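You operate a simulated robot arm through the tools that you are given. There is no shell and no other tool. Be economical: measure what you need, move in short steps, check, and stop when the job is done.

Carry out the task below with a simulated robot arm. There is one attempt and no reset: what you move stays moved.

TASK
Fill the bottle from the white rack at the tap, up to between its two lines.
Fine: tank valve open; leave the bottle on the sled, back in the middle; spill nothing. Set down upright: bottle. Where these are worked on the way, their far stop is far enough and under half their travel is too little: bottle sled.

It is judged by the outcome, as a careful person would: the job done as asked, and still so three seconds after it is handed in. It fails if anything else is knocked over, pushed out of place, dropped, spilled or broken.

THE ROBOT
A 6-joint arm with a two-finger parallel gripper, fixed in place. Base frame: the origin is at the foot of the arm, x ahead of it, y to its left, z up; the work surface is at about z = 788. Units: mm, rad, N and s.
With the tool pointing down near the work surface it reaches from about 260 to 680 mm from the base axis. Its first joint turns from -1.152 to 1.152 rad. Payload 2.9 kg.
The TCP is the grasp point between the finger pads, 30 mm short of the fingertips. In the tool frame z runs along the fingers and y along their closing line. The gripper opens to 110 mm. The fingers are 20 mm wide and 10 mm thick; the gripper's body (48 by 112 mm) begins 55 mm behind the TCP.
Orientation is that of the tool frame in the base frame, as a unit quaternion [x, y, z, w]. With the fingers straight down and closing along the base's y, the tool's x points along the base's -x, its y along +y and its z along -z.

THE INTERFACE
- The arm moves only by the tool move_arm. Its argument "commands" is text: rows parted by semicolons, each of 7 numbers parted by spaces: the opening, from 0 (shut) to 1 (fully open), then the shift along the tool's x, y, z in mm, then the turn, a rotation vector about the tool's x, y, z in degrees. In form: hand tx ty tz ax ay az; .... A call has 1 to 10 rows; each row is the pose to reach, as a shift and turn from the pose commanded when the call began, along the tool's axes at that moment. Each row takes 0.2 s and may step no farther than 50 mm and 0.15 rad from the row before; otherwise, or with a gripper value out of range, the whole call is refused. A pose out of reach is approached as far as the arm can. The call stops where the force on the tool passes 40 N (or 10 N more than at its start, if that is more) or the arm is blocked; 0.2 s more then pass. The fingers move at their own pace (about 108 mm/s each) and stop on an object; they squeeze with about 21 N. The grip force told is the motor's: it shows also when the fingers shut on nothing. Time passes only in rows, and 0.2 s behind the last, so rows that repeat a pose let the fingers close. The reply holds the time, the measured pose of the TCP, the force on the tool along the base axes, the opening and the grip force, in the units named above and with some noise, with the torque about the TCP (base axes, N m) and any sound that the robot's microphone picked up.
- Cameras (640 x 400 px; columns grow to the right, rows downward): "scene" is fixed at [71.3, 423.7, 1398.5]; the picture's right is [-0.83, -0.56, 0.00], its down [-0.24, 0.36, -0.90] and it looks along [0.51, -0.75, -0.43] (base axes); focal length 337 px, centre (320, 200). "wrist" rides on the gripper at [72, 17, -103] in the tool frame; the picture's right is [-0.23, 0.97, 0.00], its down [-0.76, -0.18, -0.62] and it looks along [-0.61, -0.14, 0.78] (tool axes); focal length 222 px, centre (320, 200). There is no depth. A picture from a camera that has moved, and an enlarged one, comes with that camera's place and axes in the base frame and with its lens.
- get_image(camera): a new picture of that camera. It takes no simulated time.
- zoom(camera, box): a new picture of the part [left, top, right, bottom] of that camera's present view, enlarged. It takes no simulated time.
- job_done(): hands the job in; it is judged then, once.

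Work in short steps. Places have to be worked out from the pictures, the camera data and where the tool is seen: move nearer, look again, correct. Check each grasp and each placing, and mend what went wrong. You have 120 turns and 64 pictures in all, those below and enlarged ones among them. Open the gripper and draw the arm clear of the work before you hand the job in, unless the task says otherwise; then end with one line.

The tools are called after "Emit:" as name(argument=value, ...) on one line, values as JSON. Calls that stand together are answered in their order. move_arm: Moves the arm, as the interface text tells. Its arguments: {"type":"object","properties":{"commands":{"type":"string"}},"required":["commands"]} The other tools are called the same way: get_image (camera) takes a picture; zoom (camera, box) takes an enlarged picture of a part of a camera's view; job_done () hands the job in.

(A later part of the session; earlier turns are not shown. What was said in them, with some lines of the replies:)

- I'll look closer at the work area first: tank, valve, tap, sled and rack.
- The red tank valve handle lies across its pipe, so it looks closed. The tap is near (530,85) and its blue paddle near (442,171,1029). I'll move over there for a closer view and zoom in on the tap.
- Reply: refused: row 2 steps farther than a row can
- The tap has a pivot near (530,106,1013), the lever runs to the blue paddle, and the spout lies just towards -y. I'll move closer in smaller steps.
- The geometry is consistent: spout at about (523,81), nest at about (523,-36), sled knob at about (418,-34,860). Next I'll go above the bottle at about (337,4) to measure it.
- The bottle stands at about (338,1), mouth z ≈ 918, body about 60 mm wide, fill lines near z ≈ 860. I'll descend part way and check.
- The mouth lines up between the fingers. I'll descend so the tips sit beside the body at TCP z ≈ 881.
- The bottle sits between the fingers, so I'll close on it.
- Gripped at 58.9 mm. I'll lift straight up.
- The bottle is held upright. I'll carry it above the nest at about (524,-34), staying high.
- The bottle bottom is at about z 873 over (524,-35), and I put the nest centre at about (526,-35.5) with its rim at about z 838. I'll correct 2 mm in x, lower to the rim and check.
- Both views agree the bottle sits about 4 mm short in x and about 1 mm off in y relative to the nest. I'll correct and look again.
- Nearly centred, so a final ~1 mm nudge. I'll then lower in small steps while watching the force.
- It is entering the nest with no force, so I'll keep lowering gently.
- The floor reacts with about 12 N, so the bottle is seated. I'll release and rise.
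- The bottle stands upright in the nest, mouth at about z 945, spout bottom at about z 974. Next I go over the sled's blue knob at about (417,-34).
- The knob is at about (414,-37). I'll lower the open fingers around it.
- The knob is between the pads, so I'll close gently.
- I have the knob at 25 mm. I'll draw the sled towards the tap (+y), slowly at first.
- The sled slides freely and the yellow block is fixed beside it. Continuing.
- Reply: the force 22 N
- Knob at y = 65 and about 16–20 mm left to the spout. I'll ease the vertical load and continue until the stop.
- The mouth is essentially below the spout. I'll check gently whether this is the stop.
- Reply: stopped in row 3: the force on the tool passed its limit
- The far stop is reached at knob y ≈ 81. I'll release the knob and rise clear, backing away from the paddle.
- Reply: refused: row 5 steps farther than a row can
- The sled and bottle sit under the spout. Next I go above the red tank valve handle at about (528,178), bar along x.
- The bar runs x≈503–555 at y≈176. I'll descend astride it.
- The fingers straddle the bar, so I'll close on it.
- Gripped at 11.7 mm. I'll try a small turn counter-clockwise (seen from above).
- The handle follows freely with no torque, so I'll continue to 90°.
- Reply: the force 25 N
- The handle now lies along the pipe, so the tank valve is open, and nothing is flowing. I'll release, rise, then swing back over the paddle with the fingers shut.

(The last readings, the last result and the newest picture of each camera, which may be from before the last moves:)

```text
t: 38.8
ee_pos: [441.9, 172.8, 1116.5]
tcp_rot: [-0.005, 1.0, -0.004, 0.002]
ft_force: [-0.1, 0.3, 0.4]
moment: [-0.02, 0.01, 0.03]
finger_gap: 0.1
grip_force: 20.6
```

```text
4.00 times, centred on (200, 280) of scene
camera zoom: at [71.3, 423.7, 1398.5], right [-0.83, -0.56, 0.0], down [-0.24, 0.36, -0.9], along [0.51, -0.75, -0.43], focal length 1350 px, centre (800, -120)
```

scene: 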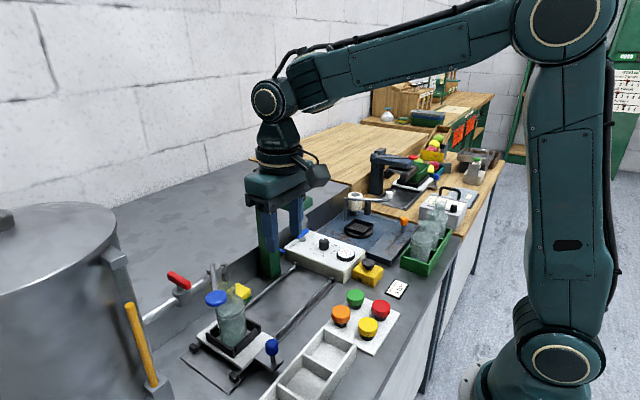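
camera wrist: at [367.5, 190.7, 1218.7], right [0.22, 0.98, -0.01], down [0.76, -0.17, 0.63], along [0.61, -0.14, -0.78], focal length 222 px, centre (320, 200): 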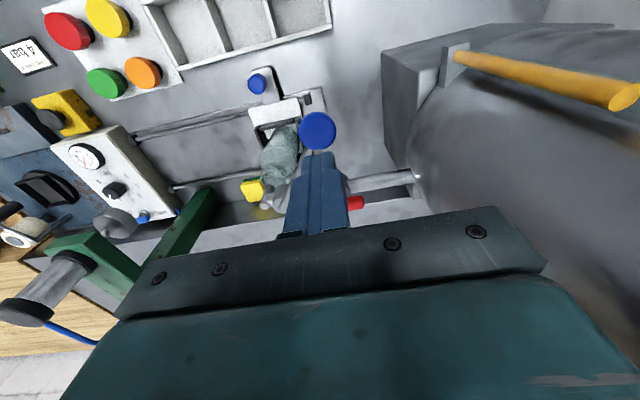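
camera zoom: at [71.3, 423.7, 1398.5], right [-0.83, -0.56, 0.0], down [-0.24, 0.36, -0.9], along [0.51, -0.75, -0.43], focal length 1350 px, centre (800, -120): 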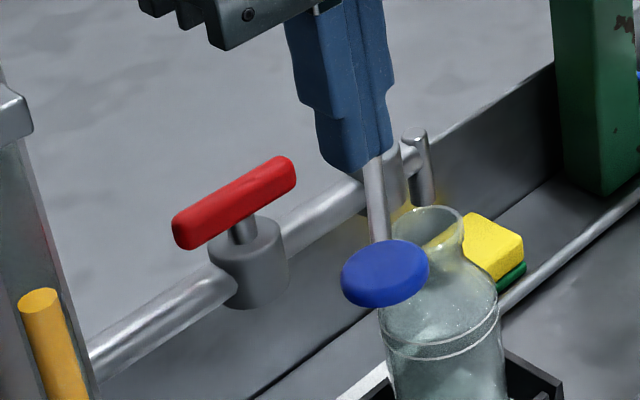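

I'm directly above the paddle, fingers shut. I'll come down near it, then press in small steps while reading the force.

Emit:
move_arm(commands="0 2 0 25 0 0 0; 0 2 0 42 0 0 0; 0 2 0 46 0 0 0; 0 2 0 46 0 0 0")

Emit:
move_arm(commands="0 0 0 2 0 0 0; 0 0 0 4 0 0 0; 0 0 0 6 0 0 0")

```text
t: 39.8
ee_pos: [439.1, 172.7, 1071.7]
tcp_rot: [-0.005, 1.0, -0.003, 0.0]
ft_force: [-0.3, 1.4, 0.4]
moment: [0.03, 0.04, 0.0]
finger_gap: 0.1
grip_force: 20.5
```

```text
t: 40.6
ee_pos: [439.7, 173.4, 1064.4]
tcp_rot: [-0.005, 1.0, -0.004, 0.002]
ft_force: [-0.4, -0.4, -0.3]
moment: [0.0, -0.03, -0.04]
finger_gap: 0.3
grip_force: 21.1
```

Emit:
move_arm(commands="0 0 0 2 0 0 0; 0 0 0 3 0 0 0; 0 0 0 4 0 0 0")

Emit:
zoom(camera="scene", box=[152, 240, 280, 320])

```text
t: 41.4
ee_pos: [437.9, 173.4, 1059.9]
tcp_rot: [-0.006, 1.0, -0.004, 0.001]
ft_force: [-1.3, -0.3, 3.9]
moment: [0.0, -0.01, -0.02]
finger_gap: 0.1
grip_force: 20.9
```

```text
5.00 times, centred on (216, 280) of scene
camera zoom: at [71.2, 423.7, 1398.5], right [-0.83, -0.56, 0.0], down [-0.24, 0.36, -0.9], along [0.51, -0.75, -0.43], focal length 1687 px, centre (840, -200)
```

zoom: 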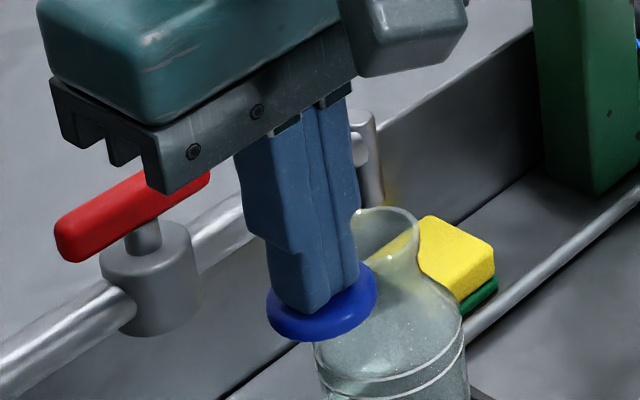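

Contact (≈4 N). I'll press a little more and see if it yields.

Emit:
move_arm(commands="0 0 0 2 0 0 0; 0 0 0 4 0 0 0")

```text
t: 42.0
ee_pos: [439.6, 172.4, 1056.9]
tcp_rot: [-0.005, 1.0, -0.003, 0.0]
ft_force: [-1.5, 2.6, 4.4]
moment: [0.0, 0.04, 0.02]
finger_gap: 0.0
grip_force: 21.1
```

It yields at a constant ~4 N, so it is a press-down lever. Pressing further in steps.

Emit:
move_arm(commands="0 0 0 3 0 0 0; 0 0 0 6 0 0 0")

Emit:
zoom(camera="scene", box=[184, 265, 280, 325])

```text
t: 42.6
ee_pos: [439.0, 173.3, 1051.6]
tcp_rot: [-0.005, 1.0, -0.004, 0.001]
ft_force: [-2.8, 3.5, 4.0]
moment: [0.06, 0.05, -0.01]
finger_gap: 0.0
grip_force: 20.8
```

```text
6.67 times, centred on (232, 295) of scene
camera zoom: at [71.2, 423.8, 1398.5], right [-0.83, -0.56, 0.0], down [-0.24, 0.36, -0.9], along [0.51, -0.75, -0.43], focal length 2249 px, centre (907, -433)
```

zoom: 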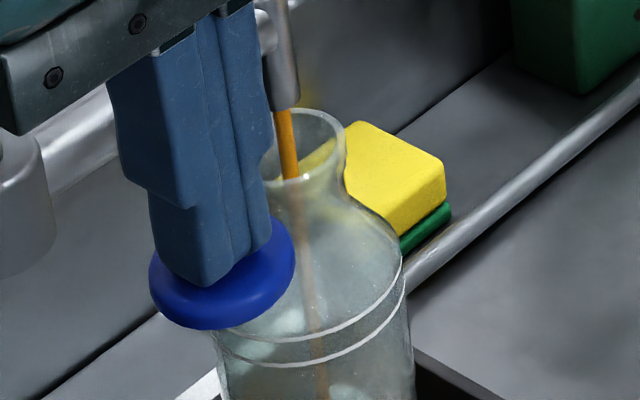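

The stream falls cleanly into the mouth. I'll hold here briefly and look at the level.

Emit:
move_arm(commands="0 0 0 0 0 0 0; 0 0 0 0 0 0 0; 0 0 0 0 0 0 0; 0 0 0 0 0 0 0")

Emit:
zoom(camera="scene", box=[184, 285, 280, 345])

```text
t: 43.6
ee_pos: [439.7, 172.0, 1050.3]
tcp_rot: [-0.005, 1.0, -0.004, 0.001]
ft_force: [-0.6, 1.3, 4.1]
moment: [-0.01, -0.07, 0.01]
finger_gap: 0.1
grip_force: 20.9
```

```text
6.67 times, centred on (232, 315) of scene
camera zoom: at [71.3, 423.7, 1398.5], right [-0.83, -0.56, 0.0], down [-0.24, 0.36, -0.9], along [0.51, -0.75, -0.43], focal length 2249 px, centre (907, -567)
```

zoom: 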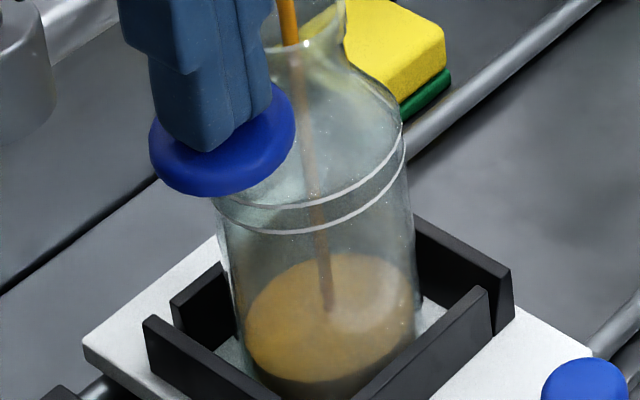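

The level is rising, about 48 mm below the lower line. I'll hold another ~2 s to measure the rate.

Emit:
move_arm(commands="0 0 0 0 0 0 0; 0 0 0 0 0 0 0; 0 0 0 0 0 0 0; 0 0 0 0 0 0 0; 0 0 0 0 0 0 0; 0 0 0 0 0 0 0; 0 0 0 0 0 0 0; 0 0 0 0 0 0 0; 0 0 0 0 0 0 0")

Emit:
zoom(camera="scene", box=[184, 285, 280, 345])

```text
t: 45.6
ee_pos: [439.4, 173.3, 1049.5]
tcp_rot: [-0.005, 1.0, -0.003, 0.0]
ft_force: [0.5, 0.2, 3.7]
moment: [-0.06, -0.02, -0.01]
finger_gap: 0.2
grip_force: 21.4
```

```text
6.67 times, centred on (232, 315) of scene
camera zoom: at [71.3, 423.7, 1398.5], right [-0.83, -0.56, 0.0], down [-0.24, 0.36, -0.9], along [0.51, -0.75, -0.43], focal length 2249 px, centre (907, -567)
```

zoom: 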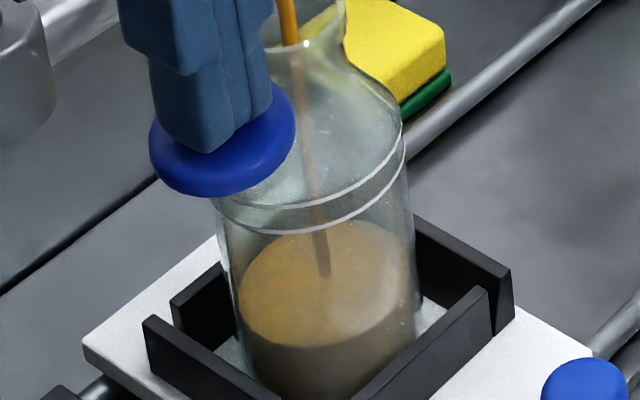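

Rate ≈ 5.6 mm/s; about 6.5 s to the lower line. I'll hold about 4.4 s and look again.

Emit:
move_arm(commands="0 0 0 0 0 0 0; 0 0 0 0 0 0 0; 0 0 0 0 0 0 0; 0 0 0 0 0 0 0; 0 0 0 0 0 0 0; 0 0 0 0 0 0 0; 0 0 0 0 0 0 0; 0 0 0 0 0 0 0; 0 0 0 0 0 0 0; 0 0 0 0 0 0 0")

Emit:
move_arm(commands="0 0 0 0 0 0 0; 0 0 0 0 0 0 0; 0 0 0 0 0 0 0; 0 0 0 0 0 0 0; 0 0 0 0 0 0 0; 0 0 0 0 0 0 0; 0 0 0 0 0 0 0; 0 0 0 0 0 0 0; 0 0 0 0 0 0 0")

Emit:
zoom(camera="scene", box=[184, 285, 280, 345])

```text
t: 47.8
ee_pos: [439.5, 173.7, 1049.1]
tcp_rot: [-0.005, 1.0, -0.003, 0.001]
ft_force: [-1.3, 0.3, 4.5]
moment: [-0.01, -0.01, -0.03]
finger_gap: 0.2
grip_force: 21.3
```

```text
t: 49.8
ee_pos: [437.8, 173.0, 1051.3]
tcp_rot: [-0.006, 1.0, -0.004, 0.001]
ft_force: [-0.3, 0.1, 3.6]
moment: [-0.04, -0.03, -0.01]
finger_gap: 0.0
grip_force: 21.5
```

```text
6.67 times, centred on (232, 315) of scene
camera zoom: at [71.3, 423.7, 1398.5], right [-0.83, -0.56, 0.0], down [-0.24, 0.36, -0.9], along [0.51, -0.75, -0.43], focal length 2249 px, centre (907, -567)
```

zoom: 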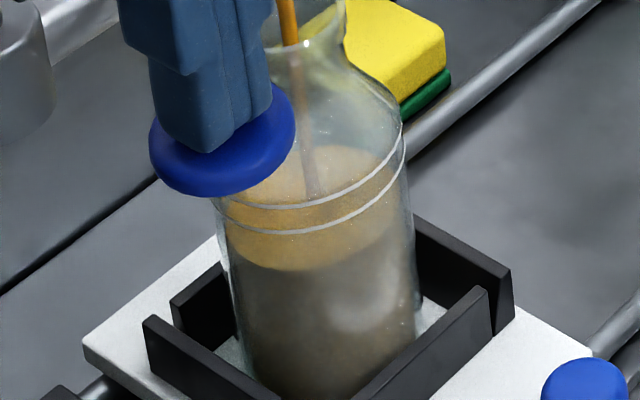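

The surface front is about 50 px (≈2.8 s) below the middle of the band. I'll hold 2.2 s, then a last 0.2 s and lift off.

Emit:
move_arm(commands="0 0 0 0 0 0 0; 0 0 0 0 0 0 0; 0 0 0 0 0 0 0; 0 0 0 0 0 0 0; 0 0 0 0 0 0 0; 0 0 0 0 0 0 0; 0 0 0 0 0 0 0; 0 0 0 0 0 0 0; 0 0 0 0 0 0 0; 0 0 0 0 0 0 0")

Emit:
move_arm(commands="0 0 0 0 0 0 0; 0 0 0 -12 0 0 0; 0 0 0 -30 0 0 0; 0 0 0 -30 0 0 0")

Emit:
zoom(camera="scene", box=[184, 275, 280, 335])

```text
t: 52.0
ee_pos: [439.1, 172.0, 1050.2]
tcp_rot: [-0.005, 1.0, -0.003, 0.001]
ft_force: [-1.0, 0.9, 3.7]
moment: [-0.02, -0.05, 0.03]
finger_gap: 0.0
grip_force: 21.2
```

```text
t: 53.0
ee_pos: [438.4, 173.0, 1081.5]
tcp_rot: [-0.005, 1.0, -0.002, 0.0]
ft_force: [0.2, -0.6, -0.5]
moment: [-0.01, 0.0, 0.0]
finger_gap: 0.0
grip_force: 20.9
```

```text
6.67 times, centred on (232, 305) of scene
camera zoom: at [71.3, 423.7, 1398.5], right [-0.83, -0.56, 0.0], down [-0.24, 0.36, -0.9], along [0.51, -0.75, -0.43], focal length 2249 px, centre (907, -500)
```

zoom: 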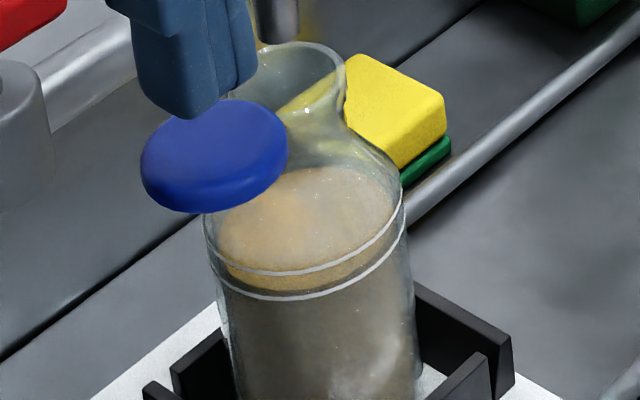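

The flow stopped and the lever sprang back. I'll check the level closely.

Emit:
zoom(camera="scene", box=[208, 297, 256, 327])

```text
13.33 times, centred on (232, 312) of scene
camera zoom: at [71.3, 423.7, 1398.5], right [-0.83, -0.56, 0.0], down [-0.24, 0.36, -0.9], along [0.51, -0.75, -0.43], focal length 4499 px, centre (1493, -1293)
```

zoom: 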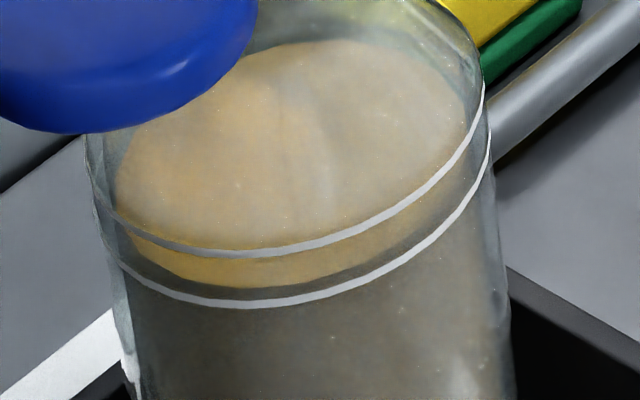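

The level looks at or just above the lower line once glass thickness is allowed for. One tighter look at the edge will settle it.

Emit:
zoom(camera="scene", box=[226, 300, 250, 315])

Emit:
zoom(camera="wrist", box=[220, 120, 316, 180])

```text
16.00 times, centred on (238, 308) of scene
camera zoom: at [71.3, 423.7, 1398.5], right [-0.83, -0.56, 0.0], down [-0.24, 0.36, -0.9], along [0.51, -0.75, -0.43], focal length 5398 px, centre (1632, -1520)
```

zoom: 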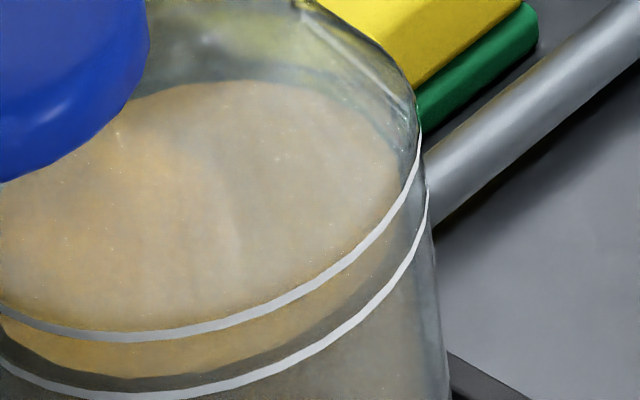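

```text
6.67 times, centred on (268, 150) of wrist
camera zoom: at [365.1, 190.1, 1182.8], right [0.22, 0.98, -0.01], down [0.76, -0.16, 0.62], along [0.61, -0.14, -0.78], focal length 1481 px, centre (667, 533)
```

zoom: 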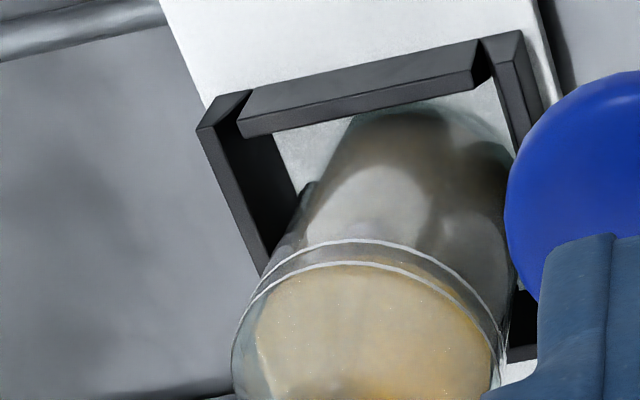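

By the scene view the surface sits about 0.2 of the band above the lower line; by the wrist view it is about mid-band. To be sure, I'll take a flatter side view, first backing off and then tilting the hand.

Emit:
move_arm(commands="0 20 -5 -15 0 0 0; 0 55 -25 -15 0 0 0; 0 90 -45 -10 0 0 0; 0.5 108 -60 0 0 0 0; 1 108 -60 0 0 0 0; 1 108 -60 0 0 0 0")

Emit:
move_arm(commands="1 0 0 30 0 -7 0; 1 -5 0 60 0 -14 0; 1 -15 0 95 0 -20 0; 1 -35 0 130 0 -20 0; 1 -60 0 158 0 -20 0; 1 -73 0 168 0 -20 0; 1 -73 0 168 0 -20 0")

Emit:
get_image(camera="wrist")

```text
t: 54.4
ee_pos: [330.5, 111.9, 1079.9]
tcp_rot: [-0.005, 1.0, -0.004, 0.0]
ft_force: [-0.5, -0.3, -0.2]
moment: [0.0, -0.04, 0.01]
finger_gap: 109.9
grip_force: 0.0
```

```text
t: 56.0
ee_pos: [405.8, 110.3, 912.3]
tcp_rot: [-0.006, 0.985, -0.003, 0.175]
ft_force: [-0.7, 0.8, 0.1]
moment: [-0.02, 0.0, -0.01]
finger_gap: 109.9
grip_force: 0.0
```

```text
12 pictures are left
camera wrist: at [301.4, 127.9, 983.1], right [0.2, 0.98, 0.07], down [0.5, -0.17, 0.85], along [0.84, -0.14, -0.53], focal length 222 px, centre (320, 200)
```

wrist: 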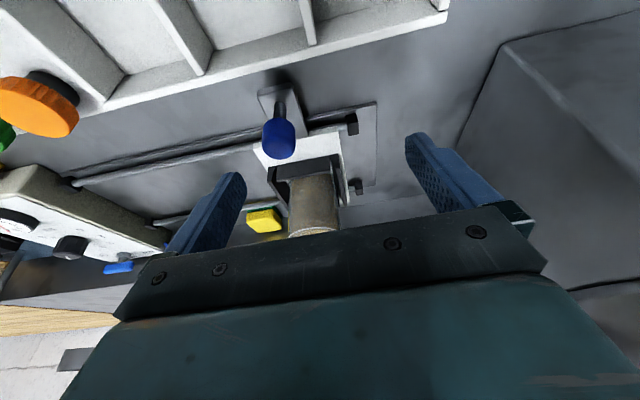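

Emit:
zoom(camera="wrist", box=[268, 185, 364, 245])

```text
6.67 times, centred on (316, 215) of wrist
camera zoom: at [301.4, 127.9, 983.1], right [0.2, 0.98, 0.07], down [0.5, -0.17, 0.85], along [0.84, -0.14, -0.53], focal length 1481 px, centre (347, 100)
```

zoom: 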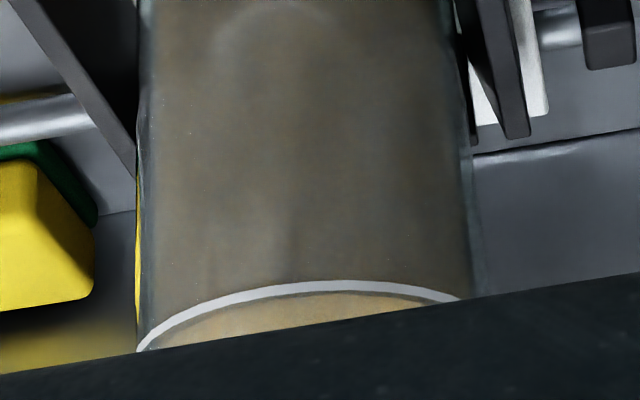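

This flat view puts the surface practically on the lower line. It needs about 3–4 mm more, roughly half a second of flow. I'll go back over the paddle, fingers shut.

Emit:
move_arm(commands="1 3 0 -37 0 0 0; 1 6 0 -74 0 5 0; 1 9 0 -110 0 10 0; 0.5 11 0 -147 0 15 0; 0 13 0 -184 0 20 0; 0 13 0 -184 0 20 0")

Emit:
move_arm(commands="0 -18 15 -15 0 0 0; 0 -53 35 -15 0 0 0; 0 -88 55 -12 0 0 0; 0 -108 61 -5 0 0 0; 0 -108 61 -5 0 0 0; 0 -108 61 -5 0 0 0")

```text
t: 57.4
ee_pos: [330.4, 110.4, 1082.2]
tcp_rot: [-0.006, 1.0, -0.003, -0.001]
ft_force: [-0.3, 1.1, 0.0]
moment: [-0.01, 0.01, 0.02]
finger_gap: 0.0
grip_force: 20.7
```

```text
t: 58.8
ee_pos: [436.3, 175.1, 1085.6]
tcp_rot: [-0.005, 1.0, -0.003, 0.0]
ft_force: [-0.6, -0.2, -0.2]
moment: [-0.04, 0.0, 0.01]
finger_gap: 0.0
grip_force: 21.0
```

Emit:
move_arm(commands="0 -3 -2 12 0 0 0; 0 -3 -2 22 0 0 0; 0 -3 -2 22 0 0 0")

```text
t: 59.6
ee_pos: [440.2, 171.4, 1063.4]
tcp_rot: [-0.006, 1.0, -0.003, -0.001]
ft_force: [-0.4, 0.1, 0.9]
moment: [-0.01, -0.02, 0.03]
finger_gap: 0.1
grip_force: 20.6
```

Just above the paddle now. A short press of about 0.4 s, then lift.

Emit:
move_arm(commands="0 0 0 13 0 0 0; 0 0 0 13 0 0 0; 0 0 0 0 0 0 0; 0 0 0 -20 0 0 0; 0 0 0 -20 0 0 0")

Emit:
zoom(camera="scene", box=[208, 297, 256, 327])

```text
t: 60.8
ee_pos: [439.0, 171.9, 1084.3]
tcp_rot: [-0.006, 1.0, -0.003, -0.001]
ft_force: [0.2, -0.5, 0.4]
moment: [0.03, 0.01, 0.02]
finger_gap: 0.0
grip_force: 21.1
```

```text
13.33 times, centred on (232, 312) of scene
camera zoom: at [71.3, 423.7, 1398.5], right [-0.83, -0.56, 0.0], down [-0.24, 0.36, -0.9], along [0.51, -0.75, -0.43], focal length 4499 px, centre (1493, -1293)
```

zoom: 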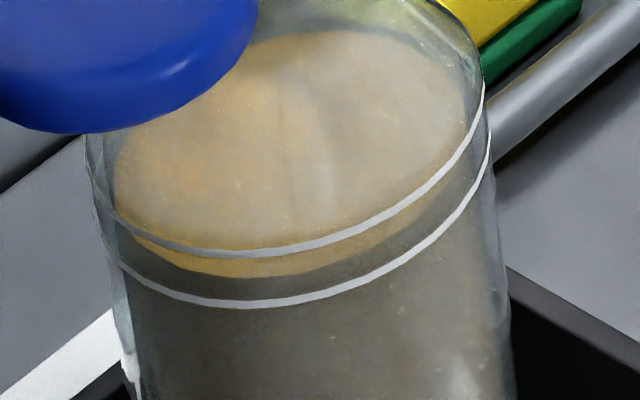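

The level is now clearly inside the band by every view (front edge about a third up from the lower line). The flow has stopped, so I'll go back to the sled knob.

Emit:
move_arm(commands="0 10 -20 -30 0 0 0; 0 25 -55 -36 0 0 0; 0.45 40 -85 -36 0 0 0; 0.45 54 -111 -36 0 0 0; 0.45 54 -111 0 0 0 0; 0.45 54 -111 45 0 0 0; 0.45 54 -111 90 0 0 0; 0.45 54 -111 120 0 0 0; 0.45 54 -111 120 0 0 0")

```text
t: 62.8
ee_pos: [387.7, 59.8, 963.8]
tcp_rot: [-0.005, 1.0, -0.003, 0.001]
ft_force: [0.0, 1.0, 0.1]
moment: [-0.02, 0.0, 0.02]
finger_gap: 49.8
grip_force: 0.2
```

Emit:
move_arm(commands="0.45 -14 11 20 0 0 0; 0.45 -27 21 45 0 0 0; 0.45 -27 21 45 0 0 0; 0.45 -27 21 75 0 0 0; 0.45 -27 21 104 0 0 0; 0.45 -27 21 104 0 0 0")

Emit:
get_image(camera="wrist")

```text
t: 64.2
ee_pos: [413.8, 79.8, 861.5]
tcp_rot: [-0.005, 1.0, -0.003, 0.001]
ft_force: [-0.3, 0.0, 0.5]
moment: [-0.01, 0.0, 0.0]
finger_gap: 49.5
grip_force: 0.0
```

```text
9 pictures are left
camera wrist: at [340.6, 96.5, 962.0], right [0.22, 0.98, -0.01], down [0.76, -0.17, 0.63], along [0.61, -0.14, -0.78], focal length 222 px, centre (320, 200)
```

wrist: 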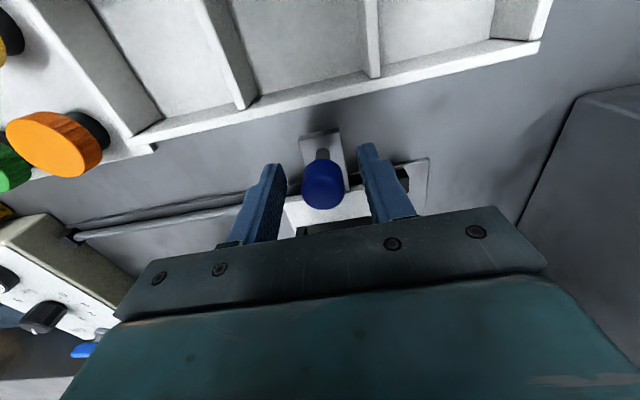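

The knob is between the pads. I'll close on it.

Emit:
move_arm(commands="0.3 0 0 0 0 0 0; 0.2 0 0 0 0 0 0; 0.05 0 0 0 0 0 0; 0.05 0 0 0 0 0 0")

```text
t: 65.2
ee_pos: [413.1, 78.6, 860.0]
tcp_rot: [-0.006, 1.0, -0.004, 0.001]
ft_force: [1.8, 2.1, -5.5]
moment: [0.04, -0.14, 0.04]
finger_gap: 25.3
grip_force: 45.1
```

Drawing the sled slowly back to the middle (knob y ≈ -37.5).

Emit:
move_arm(commands="0.05 0 -3 0 0 0 0; 0.05 0 -8 0 0 0 0; 0.05 0 -15 0 0 0 0; 0.05 0 -23 0 0 0 0; 0.05 0 -31 0 0 0 0; 0.05 0 -39 0 0 0 0; 0.05 0 -47 0 0 0 0; 0.05 0 -53 0 0 0 0; 0.05 0 -57 0 0 0 0; 0.05 0 -58 0 0 0 0")

Emit:
move_arm(commands="0.05 0 -3 0 0 0 0; 0.05 0 -8 0 0 0 0; 0.05 0 -15 0 0 0 0; 0.05 0 -23 0 0 0 0; 0.05 0 -31 0 0 0 0; 0.05 0 -39 0 0 0 0; 0.05 0 -46 0 0 0 0; 0.05 0 -50 0 0 0 0; 0.05 0 -52 0 0 0 0; 0.05 0 -52 0 0 0 0")

```text
t: 67.4
ee_pos: [415.2, 21.4, 860.5]
tcp_rot: [-0.006, 1.0, -0.003, -0.001]
ft_force: [2.1, -0.1, -28.4]
moment: [0.01, 0.06, 0.08]
finger_gap: 25.2
grip_force: 44.9
```

```text
t: 69.6
ee_pos: [413.7, -30.8, 861.1]
tcp_rot: [-0.004, 1.0, -0.003, -0.002]
ft_force: [-8.3, -0.5, -27.8]
moment: [0.01, 0.22, 0.02]
finger_gap: 25.3
grip_force: 44.8
```

Emit:
move_arm(commands="0.05 0 -2 0.7 0 0 0; 0.05 0 -5 1 0 0 0; 0.05 0 -6.5 1 0 0 0; 0.05 0 -6.5 1 0 0 0")

Emit:
zoom(camera="scene", box=[200, 220, 360, 320])

```text
t: 70.6
ee_pos: [413.6, -36.9, 861.6]
tcp_rot: [-0.005, 1.0, -0.004, -0.001]
ft_force: [-14.6, -1.1, -8.2]
moment: [-0.06, 0.44, 0.0]
finger_gap: 25.2
grip_force: 45.4
```

```text
4.00 times, centred on (280, 270) of scene
camera zoom: at [71.1, 423.6, 1398.6], right [-0.83, -0.56, 0.0], down [-0.24, 0.36, -0.9], along [0.51, -0.75, -0.43], focal length 1350 px, centre (480, -80)
```

zoom: 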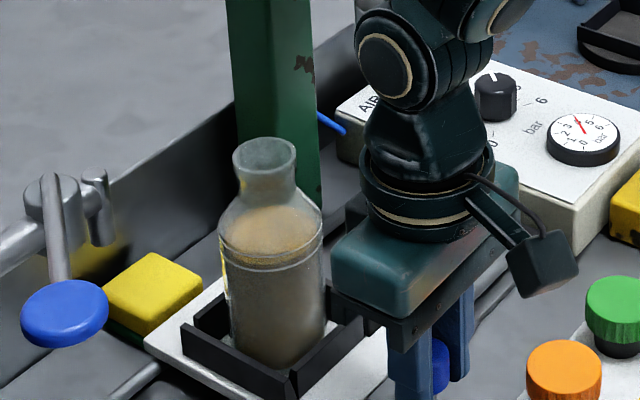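

Compared with the earlier picture, the sled is about 3 mm short of its original middle. Nudging it.

Emit:
move_arm(commands="0.05 0 -1.5 0 0 0 0; 0.05 0 -3 0 0 0 0; 0.05 0 -3 0 0 0 0")

Emit:
zoom(camera="scene", box=[200, 220, 360, 320])

```text
t: 71.4
ee_pos: [414.2, -39.3, 860.9]
tcp_rot: [-0.005, 1.0, -0.004, -0.001]
ft_force: [-16.1, -1.5, 0.2]
moment: [0.01, 0.32, -0.01]
finger_gap: 25.3
grip_force: 44.7
```

```text
4.00 times, centred on (280, 270) of scene
camera zoom: at [71.0, 423.7, 1398.6], right [-0.83, -0.56, 0.0], down [-0.24, 0.36, -0.9], along [0.51, -0.75, -0.43], focal length 1350 px, centre (480, -80)
```

zoom: 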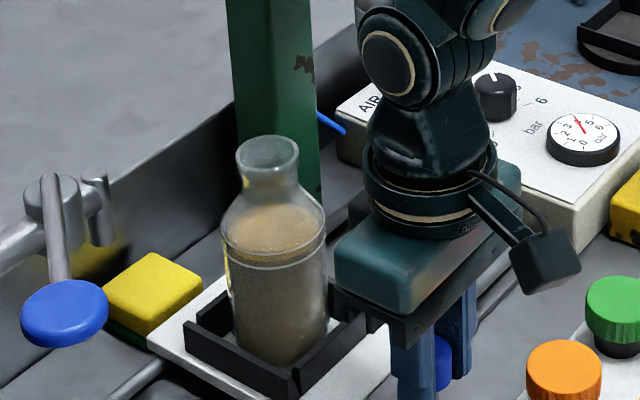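

That matches the original position. I'll release and withdraw upward.

Emit:
move_arm(commands="0.15 0 0 0 0 0 0; 0.4 0 0 0 0 0 0; 0.45 0 0 0 0 0 0; 0.45 0 0 -20 0 0 0; 0.45 10 0 -60 0 0 0; 0.45 20 0 -105 0 0 0; 0.45 30 0 -150 0 0 0; 0.45 40 0 -195 0 0 0; 0.45 50 0 -240 0 0 0; 0.45 50 0 -260 0 0 0")

Emit:
get_image(camera="scene")

Emit:
zoom(camera="scene", box=[248, 268, 288, 293])

```text
t: 73.6
ee_pos: [363.8, -38.4, 1121.2]
tcp_rot: [-0.005, 1.0, -0.004, 0.0]
ft_force: [-0.5, 0.1, 0.6]
moment: [0.0, -0.02, 0.01]
finger_gap: 49.8
grip_force: 0.0
```

```text
6 pictures are left
```

scene: 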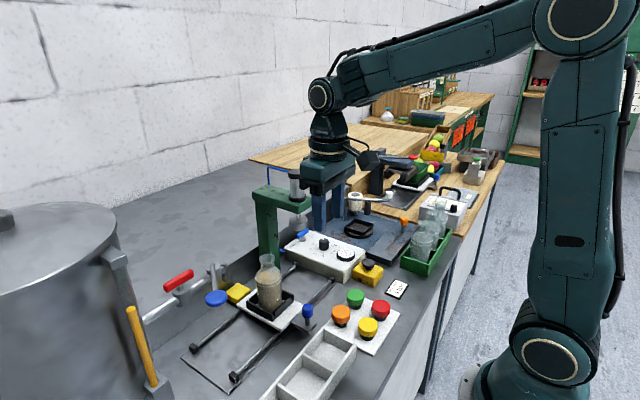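

```text
16.00 times, centred on (268, 280) of scene
camera zoom: at [71.3, 423.7, 1398.5], right [-0.83, -0.56, 0.0], down [-0.24, 0.36, -0.9], along [0.51, -0.75, -0.43], focal length 5398 px, centre (1152, -1088)
```

zoom: 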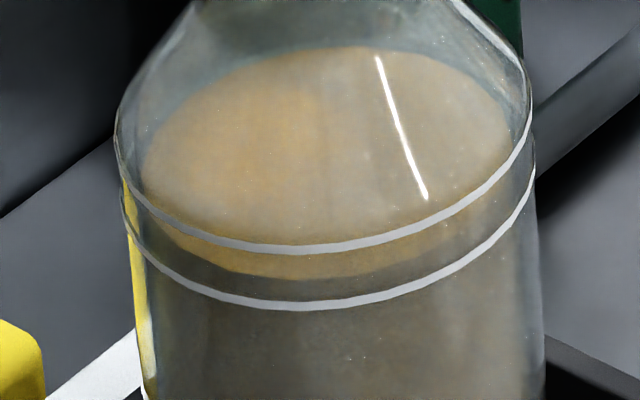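

I filled the bottle from the white rack at the tap. The juice sits about a third of the way up between its two lines. The bottle stands upright on the sled, back in the middle, with the tank valve open; I saw no spills, and the arm is clear.

Emit:
job_done()

```text
The job is handed in.
```

The job is handed in: the bottle is filled between its lines and stands upright on the sled in the middle, the tank valve is open, and I saw nothing spilled.
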